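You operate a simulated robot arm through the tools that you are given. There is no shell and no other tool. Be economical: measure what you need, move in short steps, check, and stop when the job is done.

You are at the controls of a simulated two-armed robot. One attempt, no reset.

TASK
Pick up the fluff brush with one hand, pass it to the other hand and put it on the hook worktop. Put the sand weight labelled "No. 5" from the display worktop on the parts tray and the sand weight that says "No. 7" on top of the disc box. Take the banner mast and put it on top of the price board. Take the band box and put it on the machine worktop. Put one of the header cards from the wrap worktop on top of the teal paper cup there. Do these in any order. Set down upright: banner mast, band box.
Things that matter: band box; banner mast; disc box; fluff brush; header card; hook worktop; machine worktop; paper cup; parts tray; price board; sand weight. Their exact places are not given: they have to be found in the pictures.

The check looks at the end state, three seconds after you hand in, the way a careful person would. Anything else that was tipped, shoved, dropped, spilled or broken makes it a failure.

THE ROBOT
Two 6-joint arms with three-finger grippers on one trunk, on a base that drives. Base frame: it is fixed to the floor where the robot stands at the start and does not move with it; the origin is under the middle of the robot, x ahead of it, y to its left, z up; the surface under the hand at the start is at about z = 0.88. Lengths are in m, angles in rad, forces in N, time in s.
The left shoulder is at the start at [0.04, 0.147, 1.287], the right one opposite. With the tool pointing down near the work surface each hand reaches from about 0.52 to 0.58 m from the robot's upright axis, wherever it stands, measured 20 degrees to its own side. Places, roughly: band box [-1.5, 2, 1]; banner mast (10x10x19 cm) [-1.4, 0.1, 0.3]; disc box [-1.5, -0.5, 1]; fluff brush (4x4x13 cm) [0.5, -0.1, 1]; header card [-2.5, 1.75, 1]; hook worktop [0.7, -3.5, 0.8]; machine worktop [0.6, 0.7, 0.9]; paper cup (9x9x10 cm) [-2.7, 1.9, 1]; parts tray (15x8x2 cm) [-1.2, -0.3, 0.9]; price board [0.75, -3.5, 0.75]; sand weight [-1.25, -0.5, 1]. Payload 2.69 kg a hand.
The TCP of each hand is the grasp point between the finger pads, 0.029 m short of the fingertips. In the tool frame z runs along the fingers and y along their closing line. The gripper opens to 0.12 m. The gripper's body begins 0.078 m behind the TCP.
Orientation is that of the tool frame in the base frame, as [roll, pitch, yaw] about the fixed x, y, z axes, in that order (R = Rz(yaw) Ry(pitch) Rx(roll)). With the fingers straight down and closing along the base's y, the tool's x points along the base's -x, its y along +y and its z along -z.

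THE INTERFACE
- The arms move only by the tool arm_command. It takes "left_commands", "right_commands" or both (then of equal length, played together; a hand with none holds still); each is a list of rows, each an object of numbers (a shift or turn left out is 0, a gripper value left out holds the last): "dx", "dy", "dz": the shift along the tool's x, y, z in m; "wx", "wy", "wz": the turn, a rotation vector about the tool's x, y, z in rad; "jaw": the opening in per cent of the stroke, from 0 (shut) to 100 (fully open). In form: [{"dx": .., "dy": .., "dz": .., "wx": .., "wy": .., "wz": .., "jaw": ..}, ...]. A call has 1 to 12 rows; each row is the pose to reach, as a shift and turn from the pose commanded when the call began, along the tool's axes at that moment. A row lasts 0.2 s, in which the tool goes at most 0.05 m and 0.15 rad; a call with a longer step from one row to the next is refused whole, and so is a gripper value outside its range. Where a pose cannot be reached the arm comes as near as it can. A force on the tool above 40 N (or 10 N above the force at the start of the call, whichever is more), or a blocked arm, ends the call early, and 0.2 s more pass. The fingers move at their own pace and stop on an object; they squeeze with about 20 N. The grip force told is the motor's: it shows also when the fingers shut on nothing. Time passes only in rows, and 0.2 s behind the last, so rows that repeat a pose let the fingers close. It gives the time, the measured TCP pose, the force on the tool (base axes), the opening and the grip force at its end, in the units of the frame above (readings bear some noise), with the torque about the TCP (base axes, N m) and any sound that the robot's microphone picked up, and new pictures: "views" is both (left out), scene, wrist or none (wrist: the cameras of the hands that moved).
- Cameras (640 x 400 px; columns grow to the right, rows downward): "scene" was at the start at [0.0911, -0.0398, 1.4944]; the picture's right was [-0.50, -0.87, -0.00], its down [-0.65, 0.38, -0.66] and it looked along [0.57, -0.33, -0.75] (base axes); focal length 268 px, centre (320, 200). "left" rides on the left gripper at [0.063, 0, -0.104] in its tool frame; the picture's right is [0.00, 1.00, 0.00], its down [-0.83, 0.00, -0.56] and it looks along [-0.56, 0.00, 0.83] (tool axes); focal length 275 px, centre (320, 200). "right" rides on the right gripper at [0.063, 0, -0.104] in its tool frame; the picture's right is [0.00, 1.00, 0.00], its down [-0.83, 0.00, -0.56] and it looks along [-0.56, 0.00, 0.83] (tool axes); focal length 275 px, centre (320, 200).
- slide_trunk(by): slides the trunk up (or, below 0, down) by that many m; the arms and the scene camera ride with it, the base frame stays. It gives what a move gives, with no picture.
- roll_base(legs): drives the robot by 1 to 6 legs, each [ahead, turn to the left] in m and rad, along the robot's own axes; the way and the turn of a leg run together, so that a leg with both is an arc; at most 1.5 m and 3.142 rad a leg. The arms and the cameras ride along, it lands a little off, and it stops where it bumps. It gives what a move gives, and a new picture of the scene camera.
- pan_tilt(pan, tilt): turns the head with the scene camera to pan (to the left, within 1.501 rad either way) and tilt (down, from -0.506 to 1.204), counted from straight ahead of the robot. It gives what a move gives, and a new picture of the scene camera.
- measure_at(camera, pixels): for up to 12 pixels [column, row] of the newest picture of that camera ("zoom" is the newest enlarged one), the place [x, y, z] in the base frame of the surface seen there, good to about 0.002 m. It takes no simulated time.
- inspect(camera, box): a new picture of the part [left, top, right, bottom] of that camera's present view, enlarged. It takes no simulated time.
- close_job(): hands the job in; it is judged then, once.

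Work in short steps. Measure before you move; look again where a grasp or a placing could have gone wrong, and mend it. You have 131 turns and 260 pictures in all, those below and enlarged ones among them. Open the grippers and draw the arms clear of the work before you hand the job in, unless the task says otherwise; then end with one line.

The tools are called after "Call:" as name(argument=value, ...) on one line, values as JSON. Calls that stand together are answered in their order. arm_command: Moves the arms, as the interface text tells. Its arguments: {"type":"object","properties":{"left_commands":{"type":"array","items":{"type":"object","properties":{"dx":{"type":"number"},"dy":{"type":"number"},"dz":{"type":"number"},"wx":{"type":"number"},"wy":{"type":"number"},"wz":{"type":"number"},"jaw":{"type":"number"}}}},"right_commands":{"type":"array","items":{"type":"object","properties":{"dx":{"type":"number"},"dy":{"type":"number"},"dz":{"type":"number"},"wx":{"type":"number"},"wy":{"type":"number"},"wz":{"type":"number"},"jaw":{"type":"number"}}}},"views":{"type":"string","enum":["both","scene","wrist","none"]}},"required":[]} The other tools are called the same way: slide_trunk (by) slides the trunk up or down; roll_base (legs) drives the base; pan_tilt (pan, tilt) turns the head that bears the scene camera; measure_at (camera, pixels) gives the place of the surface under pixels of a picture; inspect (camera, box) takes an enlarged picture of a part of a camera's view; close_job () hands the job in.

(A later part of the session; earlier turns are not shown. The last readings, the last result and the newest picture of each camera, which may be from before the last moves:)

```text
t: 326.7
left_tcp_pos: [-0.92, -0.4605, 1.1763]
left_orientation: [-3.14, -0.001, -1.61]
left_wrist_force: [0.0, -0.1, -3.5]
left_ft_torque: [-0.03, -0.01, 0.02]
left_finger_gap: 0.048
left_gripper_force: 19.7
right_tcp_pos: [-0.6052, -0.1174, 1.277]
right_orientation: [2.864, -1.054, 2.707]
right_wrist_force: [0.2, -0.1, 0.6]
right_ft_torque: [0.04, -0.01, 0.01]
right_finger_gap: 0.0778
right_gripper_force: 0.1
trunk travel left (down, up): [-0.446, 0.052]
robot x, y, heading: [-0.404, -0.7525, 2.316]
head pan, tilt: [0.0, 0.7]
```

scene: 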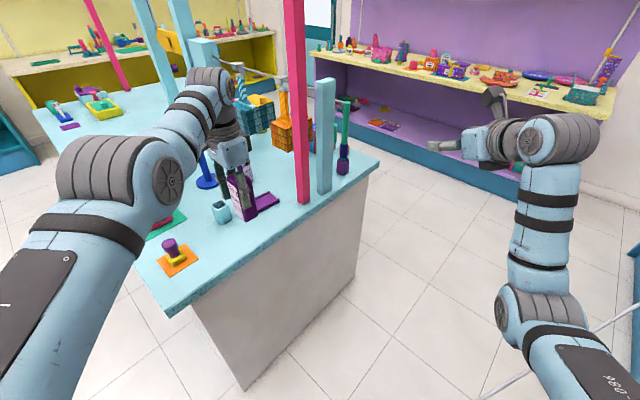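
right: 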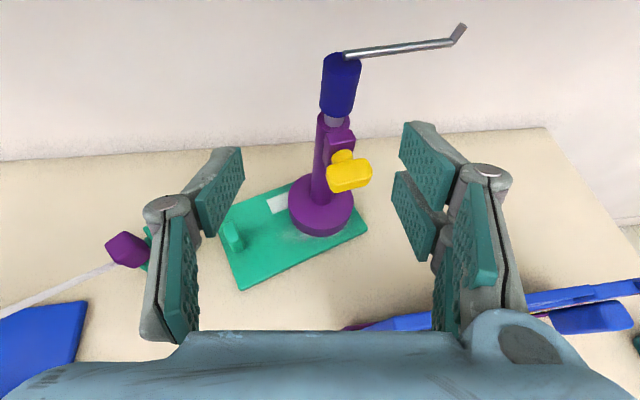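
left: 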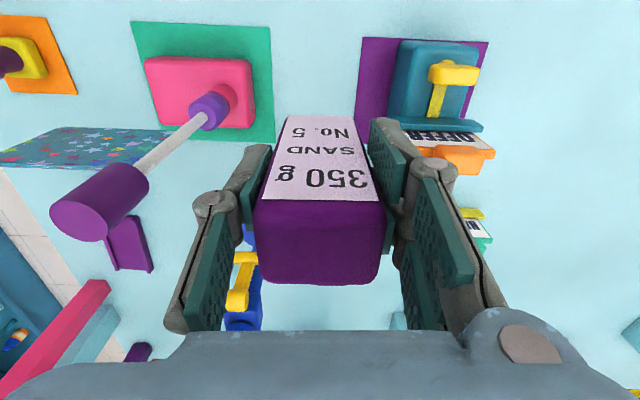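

I'll turn 0.058 rad and drive 0.295 m to bring No. 5 over the tray centre (-1.148,-0.285), then check.

Call:
roll_base(legs=[[0, 0.058], [0.295, 0]])

Call:
arm_command(left_commands=[{"dz": 0.04}, {"dz": 0.08}, {"dz": 0.12}, {"dz": 0.15}, {"dz": 0.15}])

Call:
inspect(camera="scene", box=[190, 180, 330, 320])

```text
t: 329.1
left_tcp_pos: [-1.1455, -0.2864, 1.1778]
left_orientation: [-3.141, 0.001, -1.552]
left_wrist_force: [-0.2, 0.1, -3.4]
left_ft_torque: [0.01, 0.04, 0.01]
left_finger_gap: 0.0478
left_gripper_force: 20.1
right_tcp_pos: [-0.8507, 0.0732, 1.2798]
right_orientation: [2.861, -1.055, 2.765]
right_wrist_force: [1.0, -0.6, 0.3]
right_ft_torque: [-0.02, -0.02, 0.01]
right_finger_gap: 0.0781
right_gripper_force: 0.1
trunk travel left (down, up): [-0.446, 0.052]
robot x, y, heading: [-0.6168, -0.5468, 2.374]
head pan, tilt: [0.0, 0.7]
```

scene: 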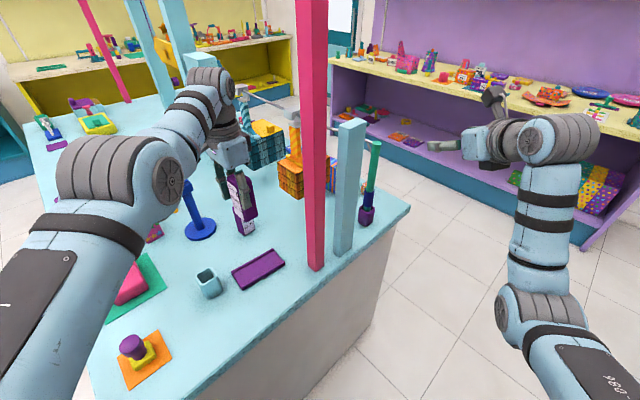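

```text
t: 330.3
left_tcp_pos: [-1.1485, -0.2849, 1.0238]
left_orientation: [-3.138, -0.003, -1.552]
left_wrist_force: [0.2, 1.0, -3.8]
left_ft_torque: [0.0, 0.0, -0.04]
left_finger_gap: 0.0479
left_gripper_force: 20.6
left hand out of reach, approached as far as the arm can: row 1, 2, 3
right_tcp_pos: [-0.8539, 0.0739, 1.2763]
right_orientation: [2.862, -1.053, 2.762]
right_wrist_force: [0.4, 0.0, -0.6]
right_ft_torque: [0.03, -0.02, 0.0]
right_finger_gap: 0.0781
right_gripper_force: 0.1
trunk travel left (down, up): [-0.446, 0.052]
robot x, y, heading: [-0.6151, -0.5474, 2.377]
head pan, tilt: [0.0, 0.7]
```

scene: 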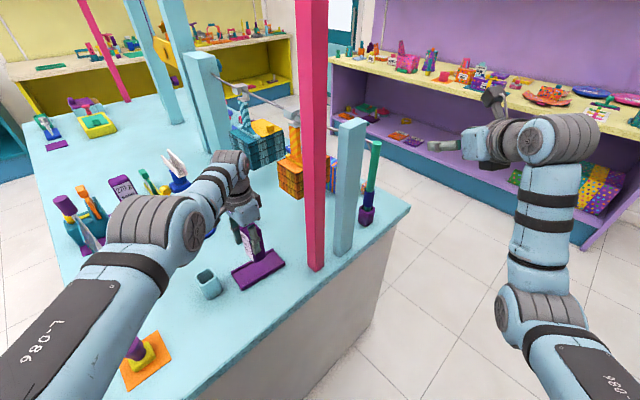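
left: 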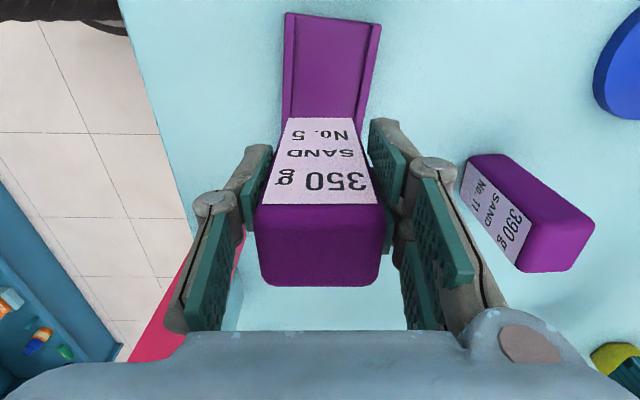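

```text
2.86 times, centred on (260, 250) of scene
```

zoom: 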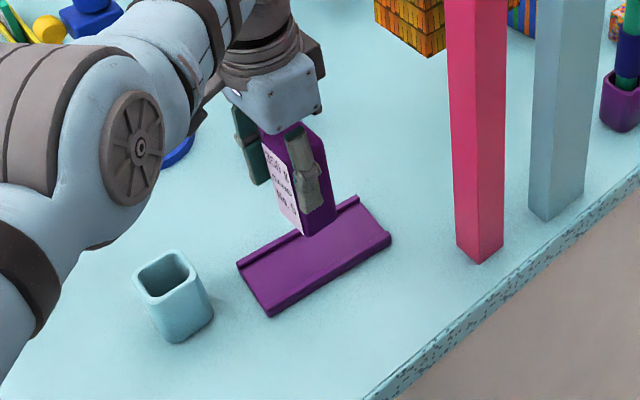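

Call:
measure_at(camera="zoom", pixels=[[304, 232], [333, 218], [282, 205], [242, 265], [270, 312], [387, 240], [354, 200], [310, 260], [272, 180]])

```text
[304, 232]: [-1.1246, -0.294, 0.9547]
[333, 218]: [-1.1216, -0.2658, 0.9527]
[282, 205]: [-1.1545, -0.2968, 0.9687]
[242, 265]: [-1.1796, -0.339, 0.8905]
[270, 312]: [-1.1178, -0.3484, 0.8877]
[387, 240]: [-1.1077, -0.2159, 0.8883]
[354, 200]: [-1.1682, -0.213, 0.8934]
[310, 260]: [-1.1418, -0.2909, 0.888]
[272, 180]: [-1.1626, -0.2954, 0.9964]
```

The weight's footprint is centred over the tray, with its bottom ~0.06 above the floor. I'll lower and seat it with the trunk.

Call:
arm_command(left_commands=[{"dz": 0.03}, {"dz": 0.05}, {"dz": 0.05}], views="none")

Call:
slide_trunk(by=-0.011)

```text
t: 331.1
left_tcp_pos: [-1.1425, -0.2901, 0.9766]
left_orientation: [-3.14, -0.003, -1.553]
left_wrist_force: [-0.1, 0.3, -2.9]
left_ft_torque: [-0.04, 0.03, -0.03]
left_finger_gap: 0.0477
left_gripper_force: 20.2
left hand out of reach, approached as far as the arm can: row 2, 3
right_tcp_pos: [-0.8534, 0.074, 1.2769]
right_orientation: [2.863, -1.053, 2.764]
right_wrist_force: [0.5, -0.1, -0.1]
right_ft_torque: [0.03, -0.01, -0.01]
right_finger_gap: 0.0781
right_gripper_force: 0.1
trunk travel left (down, up): [-0.446, 0.052]
robot x, y, heading: [-0.6157, -0.5478, 2.373]
head pan, tilt: [0.0, 0.7]
```

```text
t: 331.7
left_tcp_pos: [-1.142, -0.2919, 0.9666]
left_orientation: [3.14, 0.001, -1.555]
left_wrist_force: [-2.6, -2.0, 21.9]
left_ft_torque: [0.13, -0.32, 0.08]
left_finger_gap: 0.0478
left_gripper_force: 20.4
right_tcp_pos: [-0.8518, 0.0733, 1.2685]
right_orientation: [2.863, -1.054, 2.763]
right_wrist_force: [0.7, 0.3, 0.2]
right_ft_torque: [0.02, 0.02, -0.01]
right_finger_gap: 0.078
right_gripper_force: 0.0
trunk travel left (down, up): [-0.435, 0.063]
robot x, y, heading: [-0.6159, -0.5496, 2.373]
head pan, tilt: [0.0, 0.7]
```

Contact is firm, but the weight is ~4 mm east of the tray's midline. I'll lift slightly, shift 4 mm west, set it down and release.

Call:
arm_command(left_commands=[{"dz": -0.008}, {"dz": -0.008, "dy": 0.005}, {"dz": -0.008, "dy": 0.005}, {"dz": 0.0, "dy": 0.005}, {"dz": 0.001, "dy": 0.005}, {"dz": 0.001, "dy": 0.005, "jaw": 44}, {"dz": 0.001, "dy": 0.005, "jaw": 55}, {"dz": 0.001, "dy": 0.005, "jaw": 65}, {"dz": -0.03, "dy": 0.005, "jaw": 65}, {"dz": -0.07, "jaw": 65}, {"dz": -0.11, "jaw": 65}, {"dz": -0.15, "jaw": 65}])

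Call:
inspect(camera="scene", box=[190, 180, 330, 320])

```text
t: 334.3
left_tcp_pos: [-1.1505, -0.2825, 1.1161]
left_orientation: [-3.138, -0.002, -1.553]
left_wrist_force: [1.0, 0.8, 0.8]
left_ft_torque: [0.0, -0.01, 0.01]
left_finger_gap: 0.0781
left_gripper_force: 0.1
left hand out of reach, approached as far as the arm can: row 10, 11, 12
right_tcp_pos: [-0.853, 0.0741, 1.2676]
right_orientation: [2.863, -1.053, 2.762]
right_wrist_force: [-0.3, -0.3, -0.1]
right_ft_torque: [0.0, 0.01, 0.01]
right_finger_gap: 0.0779
right_gripper_force: 0.1
trunk travel left (down, up): [-0.435, 0.063]
robot x, y, heading: [-0.6154, -0.5464, 2.372]
head pan, tilt: [0.0, 0.7]
```

scene: 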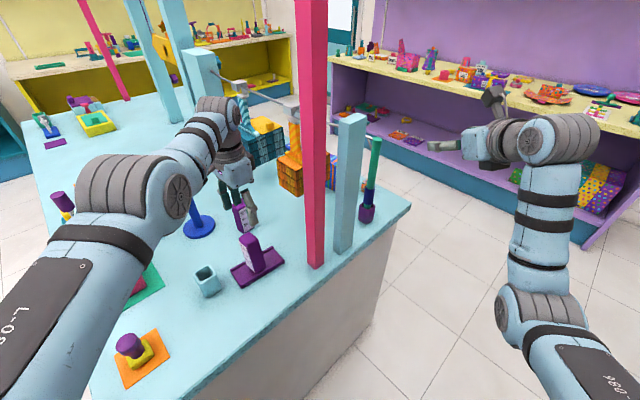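
left: 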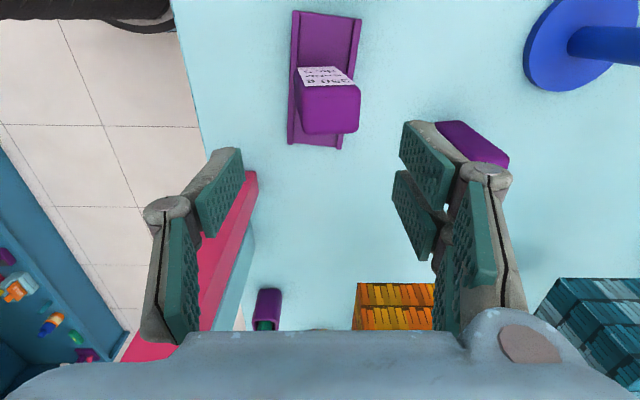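

```text
2.86 times, centred on (260, 250) of scene
```

zoom: 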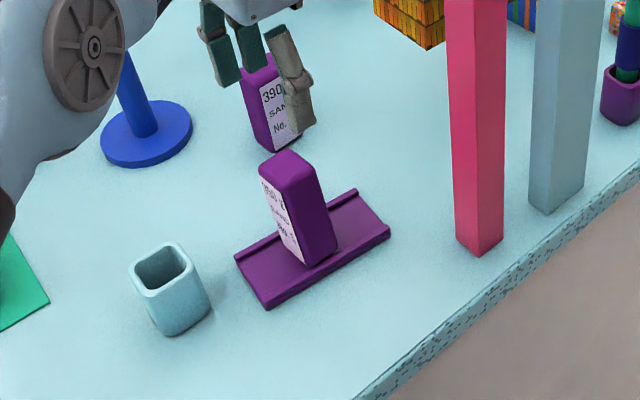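

No. 5 sits on the tray. Next is the band box: I'll drive out and around to the purple counter side and look toward (-1.5,2).

Call:
roll_base(legs=[[-0.45, 0], [0, -0.8], [1.45, 0], [0.5, 0], [0, 1.57], [0.9, 0]])

Call:
pan_tilt(pan=-1.2, tilt=0.45)

```text
t: 356.6
left_tcp_pos: [-1.7884, 0.8607, 1.1168]
left_orientation: [-3.137, -0.004, -0.749]
left_wrist_force: [0.2, -0.3, 0.3]
left_ft_torque: [-0.03, 0.03, 0.0]
left_finger_gap: 0.0781
left_gripper_force: 0.0
right_tcp_pos: [-1.8381, 1.3215, 1.2675]
right_orientation: [2.863, -1.054, -2.716]
right_wrist_force: [0.3, 0.3, 0.6]
right_ft_torque: [-0.01, 0.03, 0.04]
right_finger_gap: 0.078
right_gripper_force: 0.0
trunk travel left (down, up): [-0.435, 0.063]
robot x, y, heading: [-1.2294, 1.063, -3.107]
head pan, tilt: [0.0, 0.7]
```

scene: 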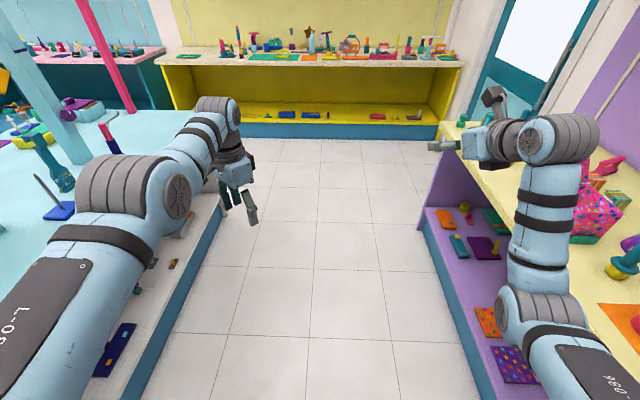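

```text
t: 358.0
left_tcp_pos: [-1.7892, 0.8613, 1.1151]
left_orientation: [-3.138, -0.003, -0.749]
left_wrist_force: [-0.2, 0.1, 0.9]
left_ft_torque: [0.03, 0.02, -0.02]
left_finger_gap: 0.0781
left_gripper_force: 0.2
right_tcp_pos: [-1.8398, 1.3226, 1.2668]
right_orientation: [2.862, -1.053, -2.718]
right_wrist_force: [-0.5, -1.3, 0.2]
right_ft_torque: [0.03, 0.0, -0.05]
right_finger_gap: 0.0782
right_gripper_force: 0.0
trunk travel left (down, up): [-0.435, 0.063]
robot x, y, heading: [-1.2254, 1.0635, -3.105]
head pan, tilt: [-1.201, 0.45]
```

scene: 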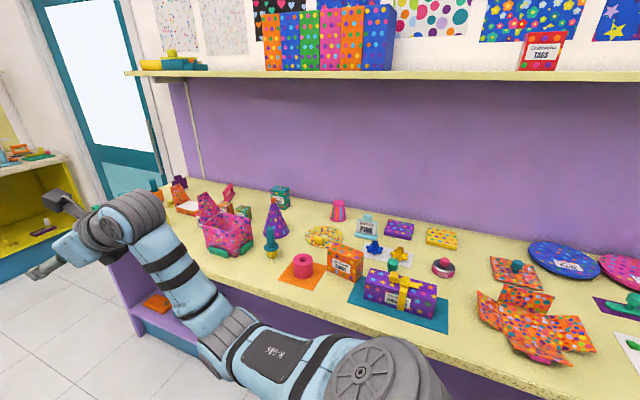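

Call:
inspect(camera="scene", box=[250, 180, 470, 330])

Call:
measure_at(camera="zoom", pixels=[[275, 235], [270, 195], [300, 225], [245, 205], [338, 120], [430, 140], [560, 165], [340, 150], [400, 330], [150, 250], [435, 310], [285, 285]])

Call:
inspect(camera="scene", box=[140, 150, 300, 270])

```text
2.67 times, centred on (360, 255) of scene
```

zoom: 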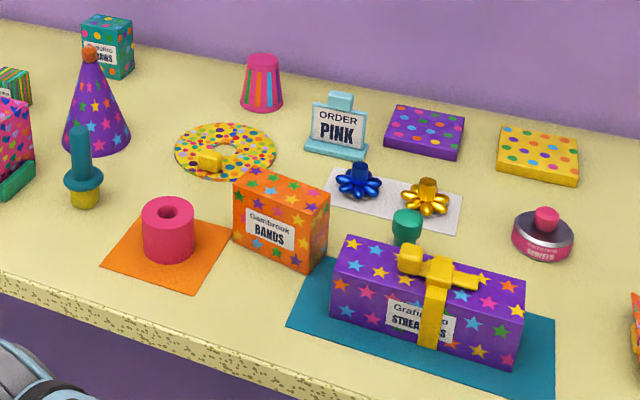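

```text
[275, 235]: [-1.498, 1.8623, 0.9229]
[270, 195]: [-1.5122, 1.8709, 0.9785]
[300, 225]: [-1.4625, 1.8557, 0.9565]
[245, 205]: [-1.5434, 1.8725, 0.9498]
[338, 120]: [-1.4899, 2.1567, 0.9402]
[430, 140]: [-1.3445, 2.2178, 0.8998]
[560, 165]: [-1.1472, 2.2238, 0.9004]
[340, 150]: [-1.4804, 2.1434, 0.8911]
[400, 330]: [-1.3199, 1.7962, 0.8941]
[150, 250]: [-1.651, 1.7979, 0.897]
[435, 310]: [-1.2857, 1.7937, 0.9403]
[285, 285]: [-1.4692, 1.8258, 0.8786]
```

```text
3.33 times, centred on (220, 210) of scene
```

zoom: 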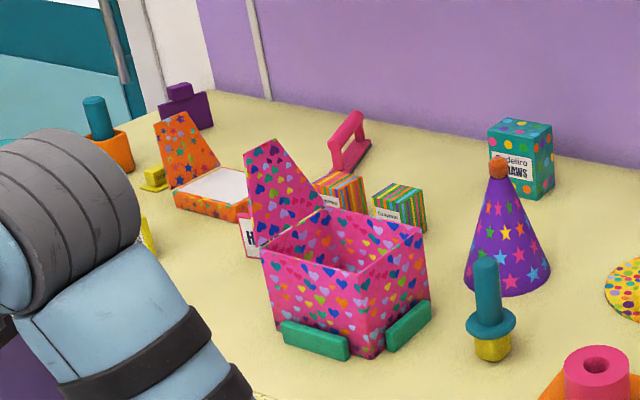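

The orange "Gambrook BANDS" box at about (-1.50,1.89) is the band box. I'll turn to face it, rotate the left tool to match its faces, and approach.

Call:
roll_base(legs=[[0, -1.494], [0.27, 0]])

Call:
arm_command(left_commands=[{"wz": 0.14, "jaw": 100}, {"wz": 0.28}, {"wz": 0.42}, {"wz": 0.56}, {"wz": 0.7}, {"wz": 0.84}, {"wz": 0.98}, {"wz": 1.106}, {"wz": 1.106}], views="wrist")

Call:
pan_tilt(pan=0.2, tilt=0.8)

```text
t: 363.5
left_tcp_pos: [-1.5173, 1.8747, 1.1172]
left_orientation: [-3.14, -0.001, -2.224]
left_wrist_force: [-0.1, 0.0, 0.4]
left_ft_torque: [0.02, -0.01, -0.01]
left_finger_gap: 0.078
left_gripper_force: 0.0
right_tcp_pos: [-1.0628, 1.9679, 1.2673]
right_orientation: [2.86, -1.055, 2.093]
right_wrist_force: [0.0, 0.0, 0.0]
right_ft_torque: [-0.01, 0.0, 0.02]
right_finger_gap: 0.078
right_gripper_force: 0.0
trunk travel left (down, up): [-0.435, 0.063]
robot x, y, heading: [-1.2602, 1.3343, 1.7]
head pan, tilt: [-1.201, 0.45]
```

scene: 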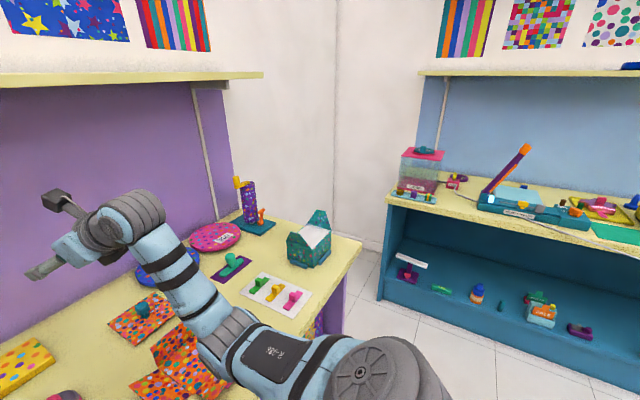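

```text
t: 365.5
left_tcp_pos: [-1.518, 1.8785, 1.1158]
left_orientation: [-3.138, 0.002, 2.953]
left_wrist_force: [-0.1, -0.8, -0.3]
left_ft_torque: [0.0, 0.04, -0.02]
left_finger_gap: 0.1199
left_gripper_force: 0.0
right_tcp_pos: [-1.0635, 1.9718, 1.2655]
right_orientation: [2.861, -1.052, 2.092]
right_wrist_force: [-0.3, 0.0, -0.4]
right_ft_torque: [0.01, 0.01, -0.01]
right_finger_gap: 0.0781
right_gripper_force: 0.0
trunk travel left (down, up): [-0.435, 0.063]
robot x, y, heading: [-1.2609, 1.3331, 1.704]
head pan, tilt: [-1.201, 0.45]
```

left: 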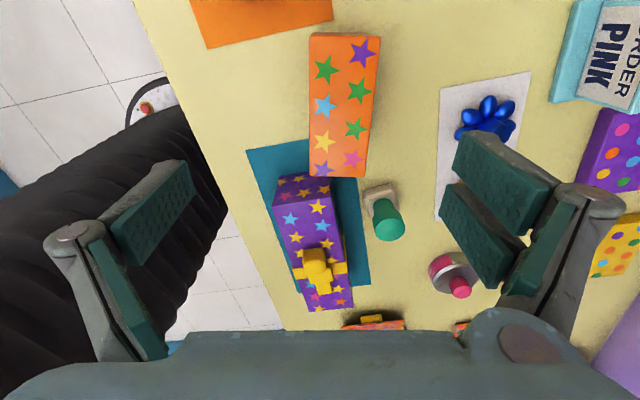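

```text
t: 367.1
left_tcp_pos: [-1.518, 1.8778, 1.1163]
left_orientation: [-3.136, 0.001, 2.953]
left_wrist_force: [0.5, 0.0, 1.3]
left_ft_torque: [-0.01, -0.01, 0.0]
left_finger_gap: 0.1201
left_gripper_force: 0.0
right_tcp_pos: [-1.0637, 1.9719, 1.2666]
right_orientation: [2.863, -1.052, 2.093]
right_wrist_force: [-0.1, 0.5, -0.9]
right_ft_torque: [-0.01, 0.01, -0.02]
right_finger_gap: 0.078
right_gripper_force: 0.1
trunk travel left (down, up): [-0.435, 0.063]
robot x, y, heading: [-1.2606, 1.3319, 1.701]
head pan, tilt: [0.201, 0.799]
```

scene: 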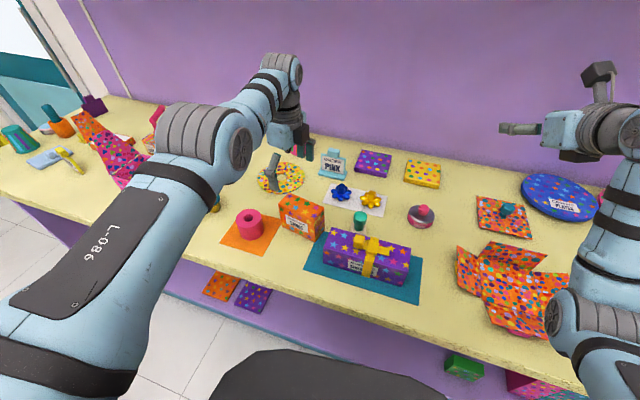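

Call:
measure_at(camera="left", pixels=[[315, 40], [374, 42], [366, 170], [315, 165], [342, 105]])

Call:
inspect(camera="scene", box=[0, 90, 140, 200])

Call:
measure_at(camera="scene", pixels=[[14, 130], [18, 145], [45, 158], [30, 158], [72, 160], [60, 150]])

```text
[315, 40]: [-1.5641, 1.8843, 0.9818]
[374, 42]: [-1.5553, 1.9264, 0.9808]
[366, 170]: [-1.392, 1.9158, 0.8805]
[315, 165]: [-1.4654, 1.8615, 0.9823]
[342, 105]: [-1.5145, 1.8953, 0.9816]
```

```text
3.64 times, centred on (70, 145) of scene
```

zoom: 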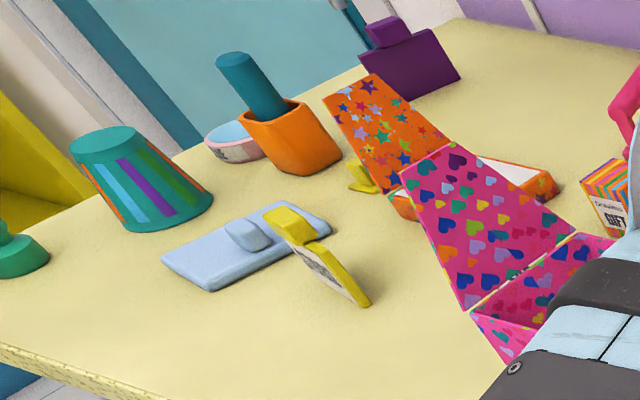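

```text
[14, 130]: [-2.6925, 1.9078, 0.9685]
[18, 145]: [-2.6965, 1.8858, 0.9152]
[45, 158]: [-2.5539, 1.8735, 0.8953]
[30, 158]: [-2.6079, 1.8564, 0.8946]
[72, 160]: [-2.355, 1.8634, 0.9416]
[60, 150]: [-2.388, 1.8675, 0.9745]
```

The band box top is centred at (-1.51,1.894), z 0.982. I'll centre, descend, grip and lift.

Call:
arm_command(left_commands=[{"dx": -0.005, "dy": 0.017, "dz": 0.03}, {"dx": -0.005, "dy": 0.017, "dz": 0.075}, {"dx": -0.005, "dy": 0.017, "dz": 0.12}, {"dx": -0.005, "dy": 0.017, "dz": 0.168}, {"dx": -0.005, "dy": 0.017, "dz": 0.168, "jaw": 0}, {"dx": -0.005, "dy": 0.017, "dz": 0.168, "jaw": 0}, {"dx": -0.005, "dy": 0.017, "dz": 0.168, "jaw": 0}, {"dx": -0.005, "dy": 0.017, "dz": 0.168, "jaw": 0}, {"dx": -0.005, "dy": 0.017, "dz": 0.125, "jaw": 0}, {"dx": -0.005, "dy": 0.017, "dz": 0.08, "jaw": 0}, {"dx": -0.005, "dy": 0.017, "dz": 0.035, "jaw": 0}, {"dx": -0.005, "dy": 0.017, "dz": -0.01, "jaw": 0}], views="both")

```text
t: 369.7
left_tcp_pos: [-1.5092, 1.8767, 1.1259]
left_orientation: [-3.132, 0.002, 2.953]
left_wrist_force: [0.6, 0.9, -1.3]
left_ft_torque: [-0.01, 0.01, -0.01]
left_finger_gap: 0.0547
left_gripper_force: 19.8
left hand out of reach, approached as far as the arm can: row 1, 2, 3, 4, 5, 6, 7, 8, 9, 10, 11, 12
right_tcp_pos: [-1.0629, 1.9705, 1.2664]
right_orientation: [2.865, -1.053, 2.091]
right_wrist_force: [0.5, -0.2, 0.1]
right_ft_torque: [0.01, -0.05, 0.01]
right_finger_gap: 0.0781
right_gripper_force: 0.0
trunk travel left (down, up): [-0.435, 0.063]
robot x, y, heading: [-1.2618, 1.3364, 1.7]
head pan, tilt: [0.201, 0.799]
```

scene: 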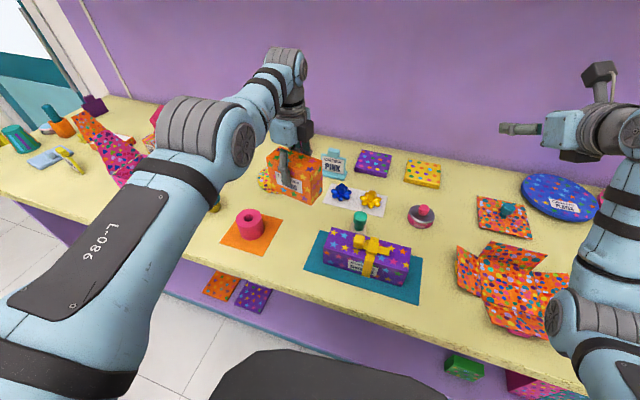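
left: 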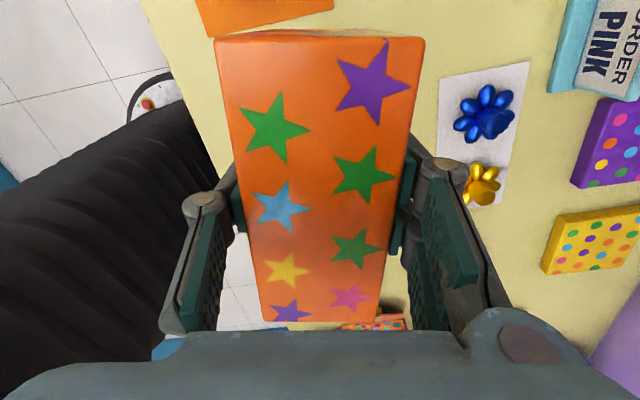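

The band box is held (gap 0.055). I'll drive to the machine worktop's free right-hand area near (0.5,-0.2).

Call:
roll_base(legs=[[-0.3, 0], [0, -1.7], [0.87, 0], [0, -1.57], [1.41, 0], [0, 1.57]])

Call:
pan_tilt(pan=0.15, tilt=0.75)

```text
t: 394.3
left_tcp_pos: [0.2404, -0.1855, 1.126]
left_orientation: [-3.133, 0.0, 1.263]
left_wrist_force: [0.2, -0.9, -0.5]
left_ft_torque: [-0.05, -0.03, 0.01]
left_finger_gap: 0.0546
left_gripper_force: 19.6
right_tcp_pos: [0.281, -0.6409, 1.2656]
right_orientation: [2.865, -1.052, 0.4]
right_wrist_force: [-0.1, -0.2, 0.2]
right_ft_torque: [0.02, 0.0, -0.01]
right_finger_gap: 0.0779
right_gripper_force: 0.0
trunk travel left (down, up): [-0.435, 0.063]
robot x, y, heading: [-0.3276, -0.3653, 0.008]
head pan, tilt: [0.201, 0.799]
```

scene: 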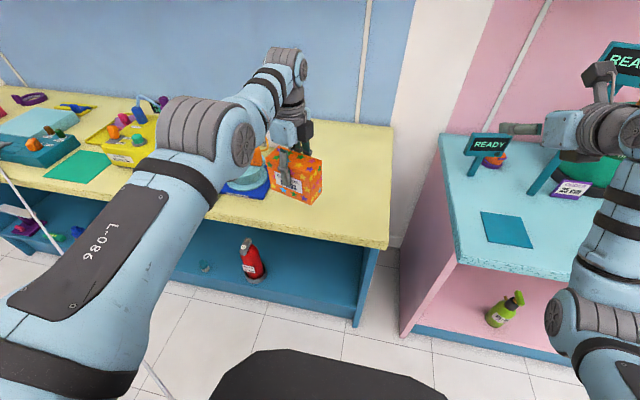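

```text
t: 394.9
left_tcp_pos: [0.2405, -0.1864, 1.1261]
left_orientation: [-3.132, 0.001, 1.261]
left_wrist_force: [-0.9, -0.4, -2.1]
left_ft_torque: [0.01, -0.03, -0.01]
left_finger_gap: 0.0548
left_gripper_force: 20.0
right_tcp_pos: [0.2817, -0.6407, 1.266]
right_orientation: [2.864, -1.052, 0.399]
right_wrist_force: [-0.2, 0.2, 0.7]
right_ft_torque: [0.01, -0.01, 0.01]
right_finger_gap: 0.0781
right_gripper_force: 0.1
trunk travel left (down, up): [-0.435, 0.063]
robot x, y, heading: [-0.3255, -0.3672, 0.007]
head pan, tilt: [0.15, 0.75]
```

scene: 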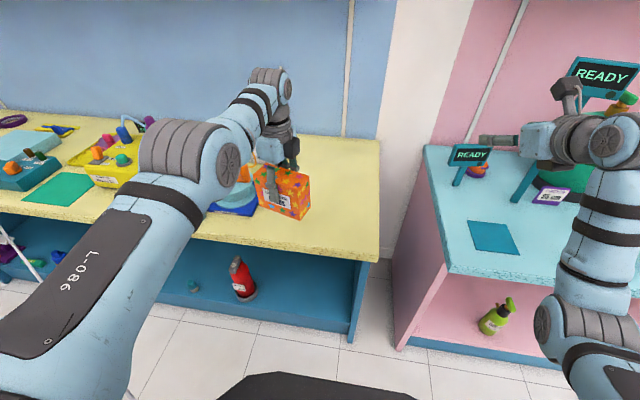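

I'll drive 0.18 m (keeping the right hand short of the READY sign), then lower the box to just above the table.

Call:
roll_base(legs=[[0.18, 0]])

Call:
arm_command(left_commands=[{"dz": 0.04}, {"dz": 0.08}, {"dz": 0.12}, {"dz": 0.155}, {"dz": 0.165}, {"dz": 0.165}], views="scene")

Call:
inspect(camera="scene", box=[220, 150, 380, 270])

```text
t: 396.4
left_tcp_pos: [0.4181, -0.1862, 1.1279]
left_orientation: [-3.135, 0.003, 1.261]
left_wrist_force: [-0.4, -0.1, -1.3]
left_ft_torque: [0.0, -0.07, 0.01]
left_finger_gap: 0.0544
left_gripper_force: 20.0
right_tcp_pos: [0.4573, -0.64, 1.2681]
right_orientation: [2.862, -1.056, 0.402]
right_wrist_force: [-0.5, -0.8, 1.0]
right_ft_torque: [0.02, -0.02, -0.01]
right_finger_gap: 0.0781
right_gripper_force: 0.1
trunk travel left (down, up): [-0.435, 0.063]
robot x, y, heading: [-0.1465, -0.3635, 0.007]
head pan, tilt: [0.15, 0.75]
```

scene: 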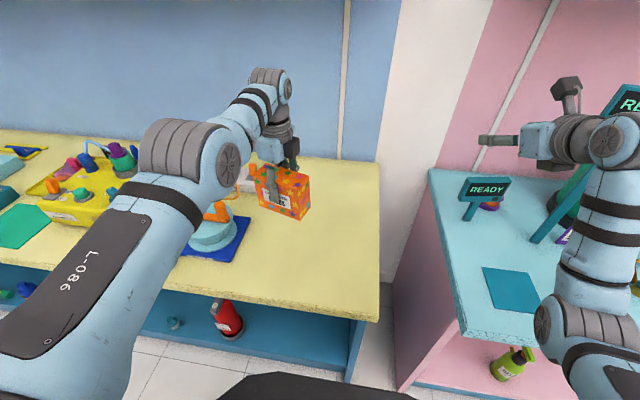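

```text
t: 397.8
left_tcp_pos: [0.4106, -0.1859, 0.9646]
left_orientation: [-3.133, 0.001, 1.261]
left_wrist_force: [-0.5, -0.1, -1.0]
left_ft_torque: [0.0, 0.03, -0.02]
left_finger_gap: 0.0544
left_gripper_force: 20.4
left hand out of reach, approached as far as the arm can: row 3, 4, 5, 6
right_tcp_pos: [0.4599, -0.6406, 1.2656]
right_orientation: [2.862, -1.054, 0.399]
right_wrist_force: [-0.1, -0.3, 0.4]
right_ft_torque: [0.01, -0.01, -0.01]
right_finger_gap: 0.0779
right_gripper_force: 0.1
trunk travel left (down, up): [-0.435, 0.063]
robot x, y, heading: [-0.1455, -0.3653, 0.004]
head pan, tilt: [0.15, 0.75]
```

scene: 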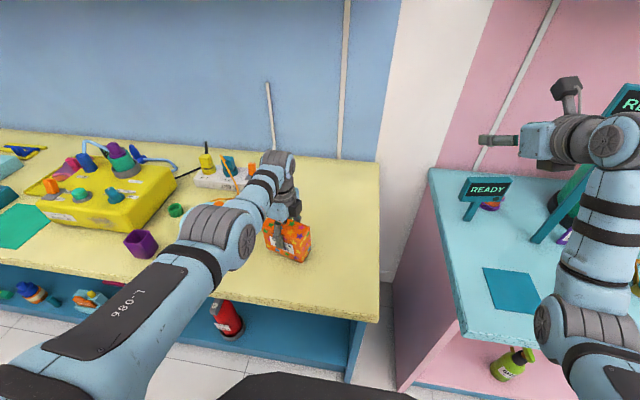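

```text
3.33 times, centred on (300, 210) of scene
```

zoom: 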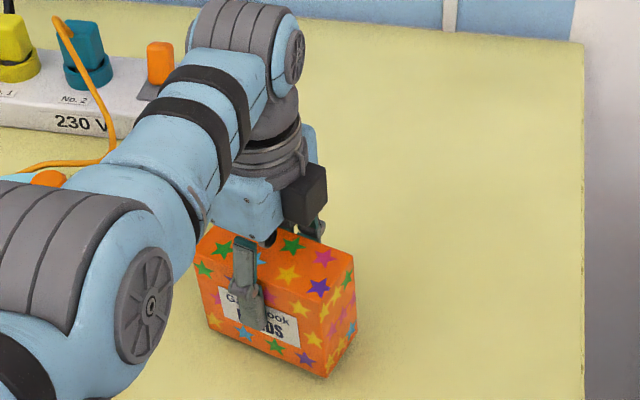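

I'll check the elbow's clearance from the crank and the box bottom height before seating.

Call:
measure_at(camera="zoom", pixels=[[325, 374], [203, 322], [352, 325], [150, 305], [165, 370], [100, 370], [205, 190]])

Call:
slide_trunk(by=-0.01)

```text
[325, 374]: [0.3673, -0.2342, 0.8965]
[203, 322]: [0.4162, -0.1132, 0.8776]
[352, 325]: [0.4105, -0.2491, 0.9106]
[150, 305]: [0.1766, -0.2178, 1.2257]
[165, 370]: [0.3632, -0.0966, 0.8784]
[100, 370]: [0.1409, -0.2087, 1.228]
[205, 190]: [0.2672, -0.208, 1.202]
```

```text
t: 398.4
left_tcp_pos: [0.4083, -0.1856, 0.9544]
left_orientation: [-3.134, 0.002, 1.259]
left_wrist_force: [-1.3, -1.0, 0.3]
left_ft_torque: [0.09, -0.06, 0.01]
left_finger_gap: 0.0549
left_gripper_force: 19.6
right_tcp_pos: [0.4599, -0.6402, 1.2568]
right_orientation: [2.865, -1.054, 0.399]
right_wrist_force: [0.0, 0.4, -1.1]
right_ft_torque: [-0.02, -0.02, 0.02]
right_finger_gap: 0.0781
right_gripper_force: 0.0
trunk travel left (down, up): [-0.425, 0.073]
robot x, y, heading: [-0.1428, -0.365, 0.012]
head pan, tilt: [0.15, 0.75]
```

The elbow is high and clear. I'll lower 6 mm more for contact, release, lift off and check.

Call:
slide_trunk(by=-0.007)

Call:
arm_command(left_commands=[{"jaw": 50}, {"jaw": 60}, {"jaw": 80}, {"jaw": 80, "dz": -0.03}, {"jaw": 80, "dz": -0.07}, {"jaw": 80, "dz": -0.11}, {"jaw": 80, "dz": -0.15}, {"jaw": 80, "dz": -0.15}], views="scene")

Call:
inspect(camera="scene", box=[220, 170, 380, 290])

```text
t: 399.0
left_tcp_pos: [0.4085, -0.1878, 0.9505]
left_orientation: [-3.136, 0.0, 1.259]
left_wrist_force: [0.0, -0.9, 15.3]
left_ft_torque: [0.02, -0.07, -0.02]
left_finger_gap: 0.0549
left_gripper_force: 19.7
right_tcp_pos: [0.4587, -0.6409, 1.2497]
right_orientation: [2.865, -1.054, 0.399]
right_wrist_force: [-0.5, 0.3, 0.1]
right_ft_torque: [-0.01, -0.02, -0.01]
right_finger_gap: 0.078
right_gripper_force: 0.0
trunk travel left (down, up): [-0.418, 0.08]
robot x, y, heading: [-0.1448, -0.3631, 0.01]
head pan, tilt: [0.15, 0.75]
```

```text
t: 400.8
left_tcp_pos: [0.409, -0.1834, 1.0975]
left_orientation: [-3.133, 0.003, 1.261]
left_wrist_force: [0.5, 0.0, -0.7]
left_ft_torque: [0.0, 0.03, 0.02]
left_finger_gap: 0.0959
left_gripper_force: 0.1
right_tcp_pos: [0.4615, -0.641, 1.249]
right_orientation: [2.864, -1.054, 0.397]
right_wrist_force: [0.2, -0.7, 0.7]
right_ft_torque: [0.01, -0.02, -0.01]
right_finger_gap: 0.0782
right_gripper_force: 0.0
trunk travel left (down, up): [-0.418, 0.08]
robot x, y, heading: [-0.1475, -0.3649, 0.007]
head pan, tilt: [0.15, 0.75]
```

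scene: 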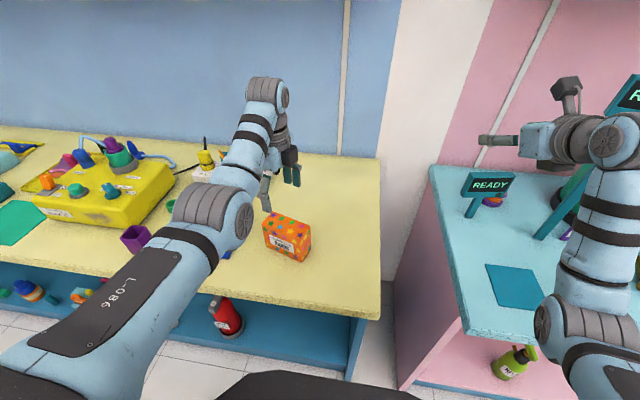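

```text
3.33 times, centred on (300, 230) of scene
```

zoom: 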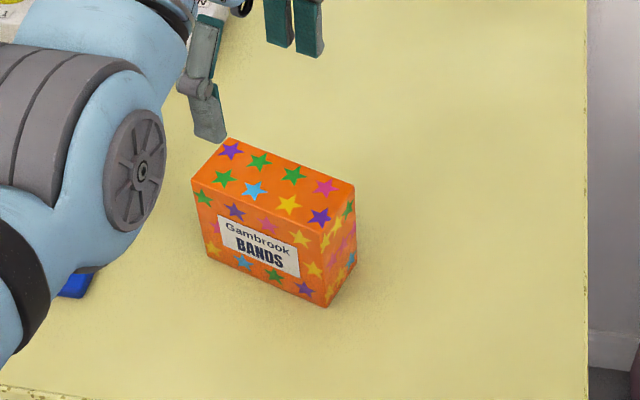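

The band box stands upright on the machine worktop. Now I'll drive to the wrap worktop's far end for the header card and the teal cup.

Call:
roll_base(legs=[[-0.25, 0], [0, 1.56], [1.44, 0], [0, 1.57], [1.4, 0], [0.62, 0]])

Call:
roll_base(legs=[[0, -1.57]])

Call:
pan_tilt(pan=0.1, tilt=0.65)

```text
t: 426.5
left_tcp_pos: [-2.9673, 0.9932, 1.0983]
left_orientation: [-3.134, 0.002, -1.948]
left_wrist_force: [0.0, -1.1, 0.4]
left_ft_torque: [0.0, 0.01, 0.01]
left_finger_gap: 0.0961
left_gripper_force: 0.0
right_tcp_pos: [-2.9881, 1.4511, 1.251]
right_orientation: [2.862, -1.054, -2.807]
right_wrist_force: [0.7, 0.5, -0.1]
right_ft_torque: [-0.01, 0.0, 0.0]
right_finger_gap: 0.0779
right_gripper_force: 0.0
trunk travel left (down, up): [-0.418, 0.08]
robot x, y, heading: [-2.4002, 1.1365, 3.088]
head pan, tilt: [0.15, 0.75]
```

scene: 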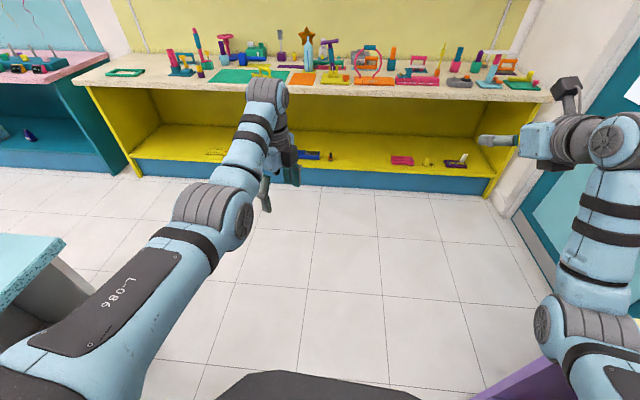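

```text
t: 430.7
left_tcp_pos: [-2.5534, 1.6999, 1.0961]
left_orientation: [-3.133, 0.002, 2.777]
left_wrist_force: [0.4, 0.3, -0.1]
left_ft_torque: [0.01, 0.02, -0.06]
left_finger_gap: 0.0961
left_gripper_force: 0.0
right_tcp_pos: [-2.0956, 1.7282, 1.2489]
right_orientation: [2.862, -1.053, 1.916]
right_wrist_force: [-0.1, 0.1, -0.6]
right_ft_torque: [-0.01, 0.02, 0.0]
right_finger_gap: 0.078
right_gripper_force: 0.1
trunk travel left (down, up): [-0.418, 0.08]
robot x, y, heading: [-2.4007, 1.1353, 1.526]
head pan, tilt: [0.15, 0.75]
```

scene: 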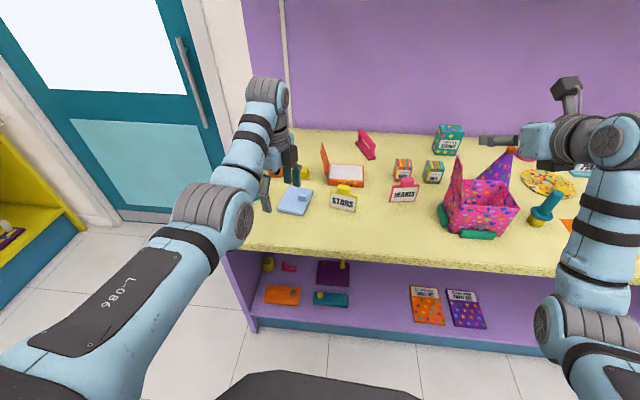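

```text
t: 431.4
left_tcp_pos: [-2.5546, 1.6999, 1.0971]
left_orientation: [-3.132, 0.002, 2.778]
left_wrist_force: [-0.6, 0.4, 0.0]
left_ft_torque: [-0.01, 0.02, -0.03]
left_finger_gap: 0.0959
left_gripper_force: 0.0
right_tcp_pos: [-2.0952, 1.7278, 1.2494]
right_orientation: [2.863, -1.052, 1.916]
right_wrist_force: [-0.7, -0.5, 0.4]
right_ft_torque: [0.01, -0.01, -0.02]
right_finger_gap: 0.0781
right_gripper_force: 0.0
trunk travel left (down, up): [-0.418, 0.08]
robot x, y, heading: [-2.4054, 1.1416, 1.528]
head pan, tilt: [0.099, 0.649]
```

scene: 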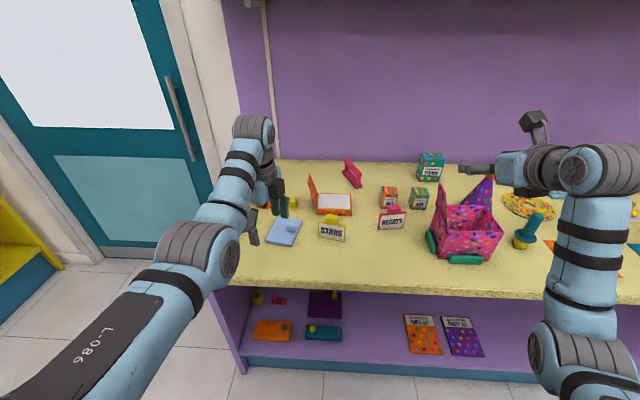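

The header cards are the "STARS" (331,230) and "HEARTS" (391,218) cards with block tabs. I'll zoom and measure STARS and the cup's surroundings.

Call:
inspect(camera="scene", box=[230, 170, 370, 260])

Call:
measure_at(camera="zoom", pixels=[[465, 215], [460, 230], [405, 255], [515, 270], [405, 290], [510, 310], [455, 280], [435, 212], [490, 222], [440, 235], [230, 300], [330, 230]])

Call:
inspect(camera="left", box=[0, 0, 640, 400])

```text
4.44 times, centred on (300, 215) of scene
```

zoom: 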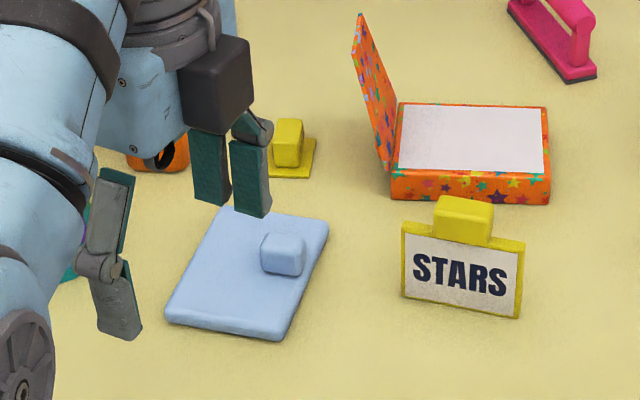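

```text
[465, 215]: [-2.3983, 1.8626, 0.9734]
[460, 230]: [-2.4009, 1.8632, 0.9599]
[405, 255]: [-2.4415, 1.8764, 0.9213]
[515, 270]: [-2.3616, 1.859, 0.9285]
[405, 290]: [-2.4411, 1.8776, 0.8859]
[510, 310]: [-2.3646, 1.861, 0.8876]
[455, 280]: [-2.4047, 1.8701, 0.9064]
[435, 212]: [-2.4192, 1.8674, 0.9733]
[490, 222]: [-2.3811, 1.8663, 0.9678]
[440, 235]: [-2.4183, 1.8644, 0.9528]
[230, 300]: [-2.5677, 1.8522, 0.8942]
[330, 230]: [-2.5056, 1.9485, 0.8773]
```

```text
1.00 times, centred on (320, 200) of left (not enlarged: the box is as wide or as high as the picture)
```

zoom: 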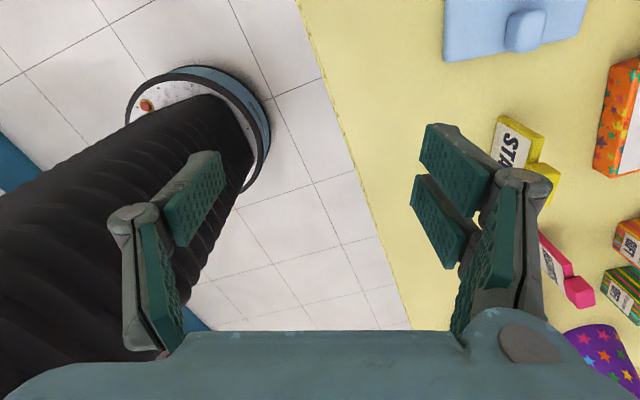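

I'll turn and drive so the left hand is over the STARS tab (-2.400,1.875), rotate the tool to the card's faces, and descend partway for a check.

Call:
roll_base(legs=[[0, -0.203], [0.162, 0]])

Call:
arm_command(left_commands=[{"wz": -0.12, "jaw": 70}, {"wz": -0.24}, {"wz": -0.352, "dz": 0.02}, {"wz": -0.352, "dz": 0.04}, {"wz": -0.352, "dz": 0.05}], views="wrist")

Call:
measure_at(camera="left", pixels=[[320, 60], [320, 90], [320, 110], [320, 130], [300, 90], [340, 90], [280, 100], [360, 100]])

```text
t: 433.6
left_tcp_pos: [-2.3965, 1.8758, 1.0991]
left_orientation: [-3.136, -0.001, 2.572]
left_wrist_force: [-0.4, -0.2, -0.2]
left_ft_torque: [0.04, -0.01, -0.02]
left_finger_gap: 0.0961
left_gripper_force: 0.1
right_tcp_pos: [-1.9418, 1.8089, 1.251]
right_orientation: [2.862, -1.057, 1.714]
right_wrist_force: [0.1, -0.9, 0.4]
right_ft_torque: [0.04, 0.01, 0.02]
right_finger_gap: 0.0782
right_gripper_force: 0.1
trunk travel left (down, up): [-0.418, 0.08]
robot x, y, heading: [-2.3637, 1.2955, 1.322]
head pan, tilt: [0.099, 0.649]
```

scene: 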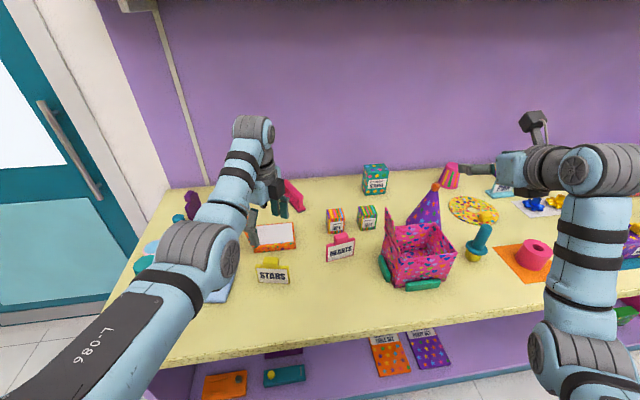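

```text
t: 434.8
left_tcp_pos: [-2.3971, 1.8768, 1.0485]
left_orientation: [-3.136, -0.002, 2.924]
left_wrist_force: [0.9, -0.1, 0.7]
left_ft_torque: [-0.01, 0.0, -0.03]
left_finger_gap: 0.0841
left_gripper_force: 0.0
right_tcp_pos: [-1.9413, 1.8125, 1.2493]
right_orientation: [2.862, -1.055, 1.712]
right_wrist_force: [0.0, 0.3, -0.5]
right_ft_torque: [0.03, -0.01, 0.03]
right_finger_gap: 0.0782
right_gripper_force: 0.1
trunk travel left (down, up): [-0.418, 0.08]
robot x, y, heading: [-2.3607, 1.2958, 1.319]
head pan, tilt: [0.099, 0.649]
```

left: 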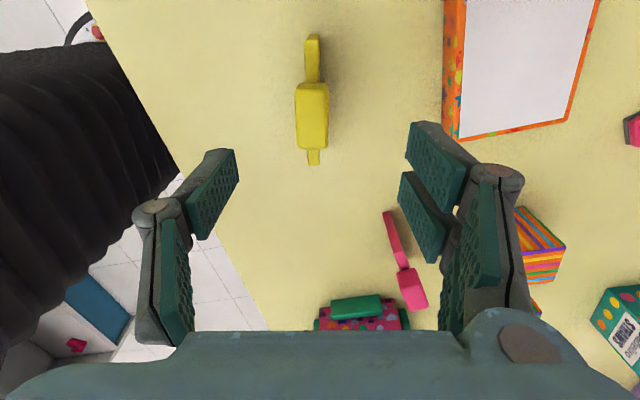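

```text
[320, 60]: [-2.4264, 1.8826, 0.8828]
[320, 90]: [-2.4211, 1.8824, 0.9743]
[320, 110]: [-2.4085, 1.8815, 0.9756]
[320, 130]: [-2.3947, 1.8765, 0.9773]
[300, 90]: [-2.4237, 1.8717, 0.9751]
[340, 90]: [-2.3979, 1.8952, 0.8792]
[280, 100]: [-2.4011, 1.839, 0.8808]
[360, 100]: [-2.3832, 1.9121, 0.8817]
```

The STARS tab is aligned between the fingers (312,115). I'll descend to z≈0.957, grip and lift to 1.13.

Call:
arm_command(left_commands=[{"dx": 0.006, "dz": 0.03}, {"dx": 0.006, "dz": 0.06}, {"dx": 0.006, "dz": 0.0915}, {"dx": 0.006, "dz": 0.0915, "jaw": 0}, {"dx": 0.006, "dz": 0.0915, "jaw": 0}, {"dx": 0.006, "dz": 0.0915, "jaw": 0}, {"dx": 0.006, "dz": 0.0915, "jaw": 0}, {"dx": 0.006, "dz": 0.05, "jaw": 0}, {"dx": 0.006, "dz": 0.005, "jaw": 0}, {"dx": 0.006, "dz": -0.04, "jaw": 0}, {"dx": 0.006, "dz": -0.085, "jaw": 0}, {"dx": 0.006, "dz": -0.085, "jaw": 0}], views="both")

Call:
inspect(camera="scene", box=[100, 150, 300, 300])

```text
t: 437.4
left_tcp_pos: [-2.4023, 1.8842, 1.1305]
left_orientation: [-3.134, -0.001, 2.924]
left_wrist_force: [0.8, 0.2, 0.0]
left_ft_torque: [0.03, -0.01, 0.02]
left_finger_gap: 0.02
left_gripper_force: 20.0
right_tcp_pos: [-1.9398, 1.8125, 1.2494]
right_orientation: [2.862, -1.055, 1.711]
right_wrist_force: [0.3, 0.1, 0.3]
right_ft_torque: [-0.01, 0.02, 0.02]
right_finger_gap: 0.0779
right_gripper_force: 0.1
trunk travel left (down, up): [-0.418, 0.08]
robot x, y, heading: [-2.3626, 1.2915, 1.319]
head pan, tilt: [0.099, 0.649]
```

scene: 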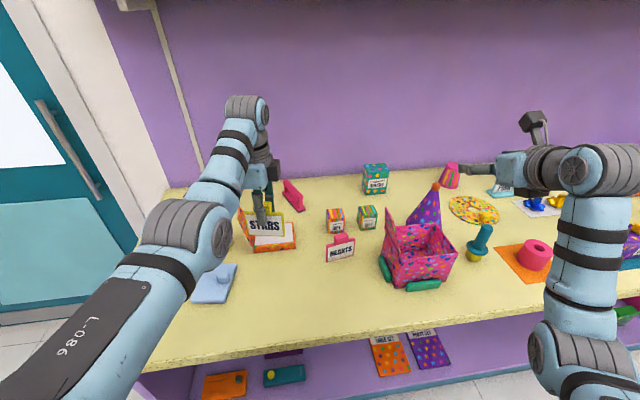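
left: 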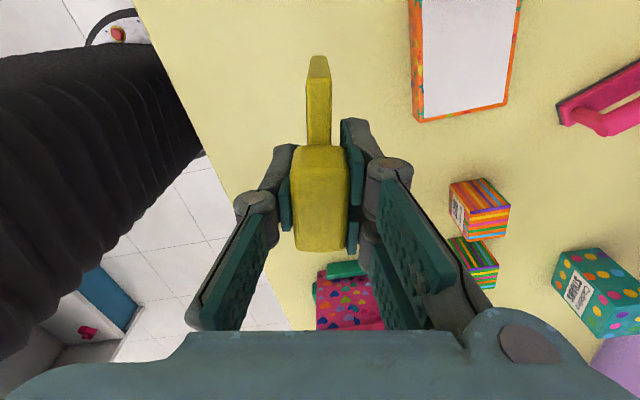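

```text
2.67 times, centred on (200, 225) of scene
```

zoom: 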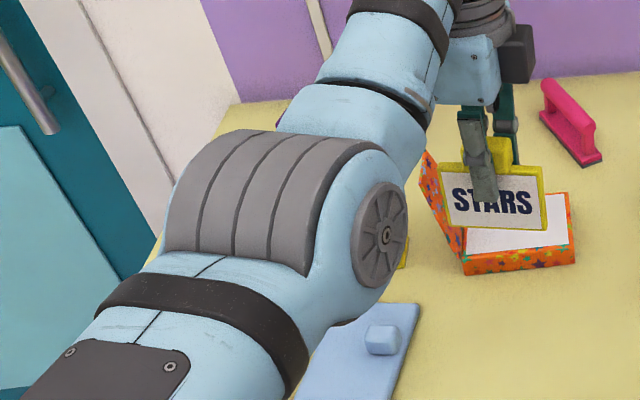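

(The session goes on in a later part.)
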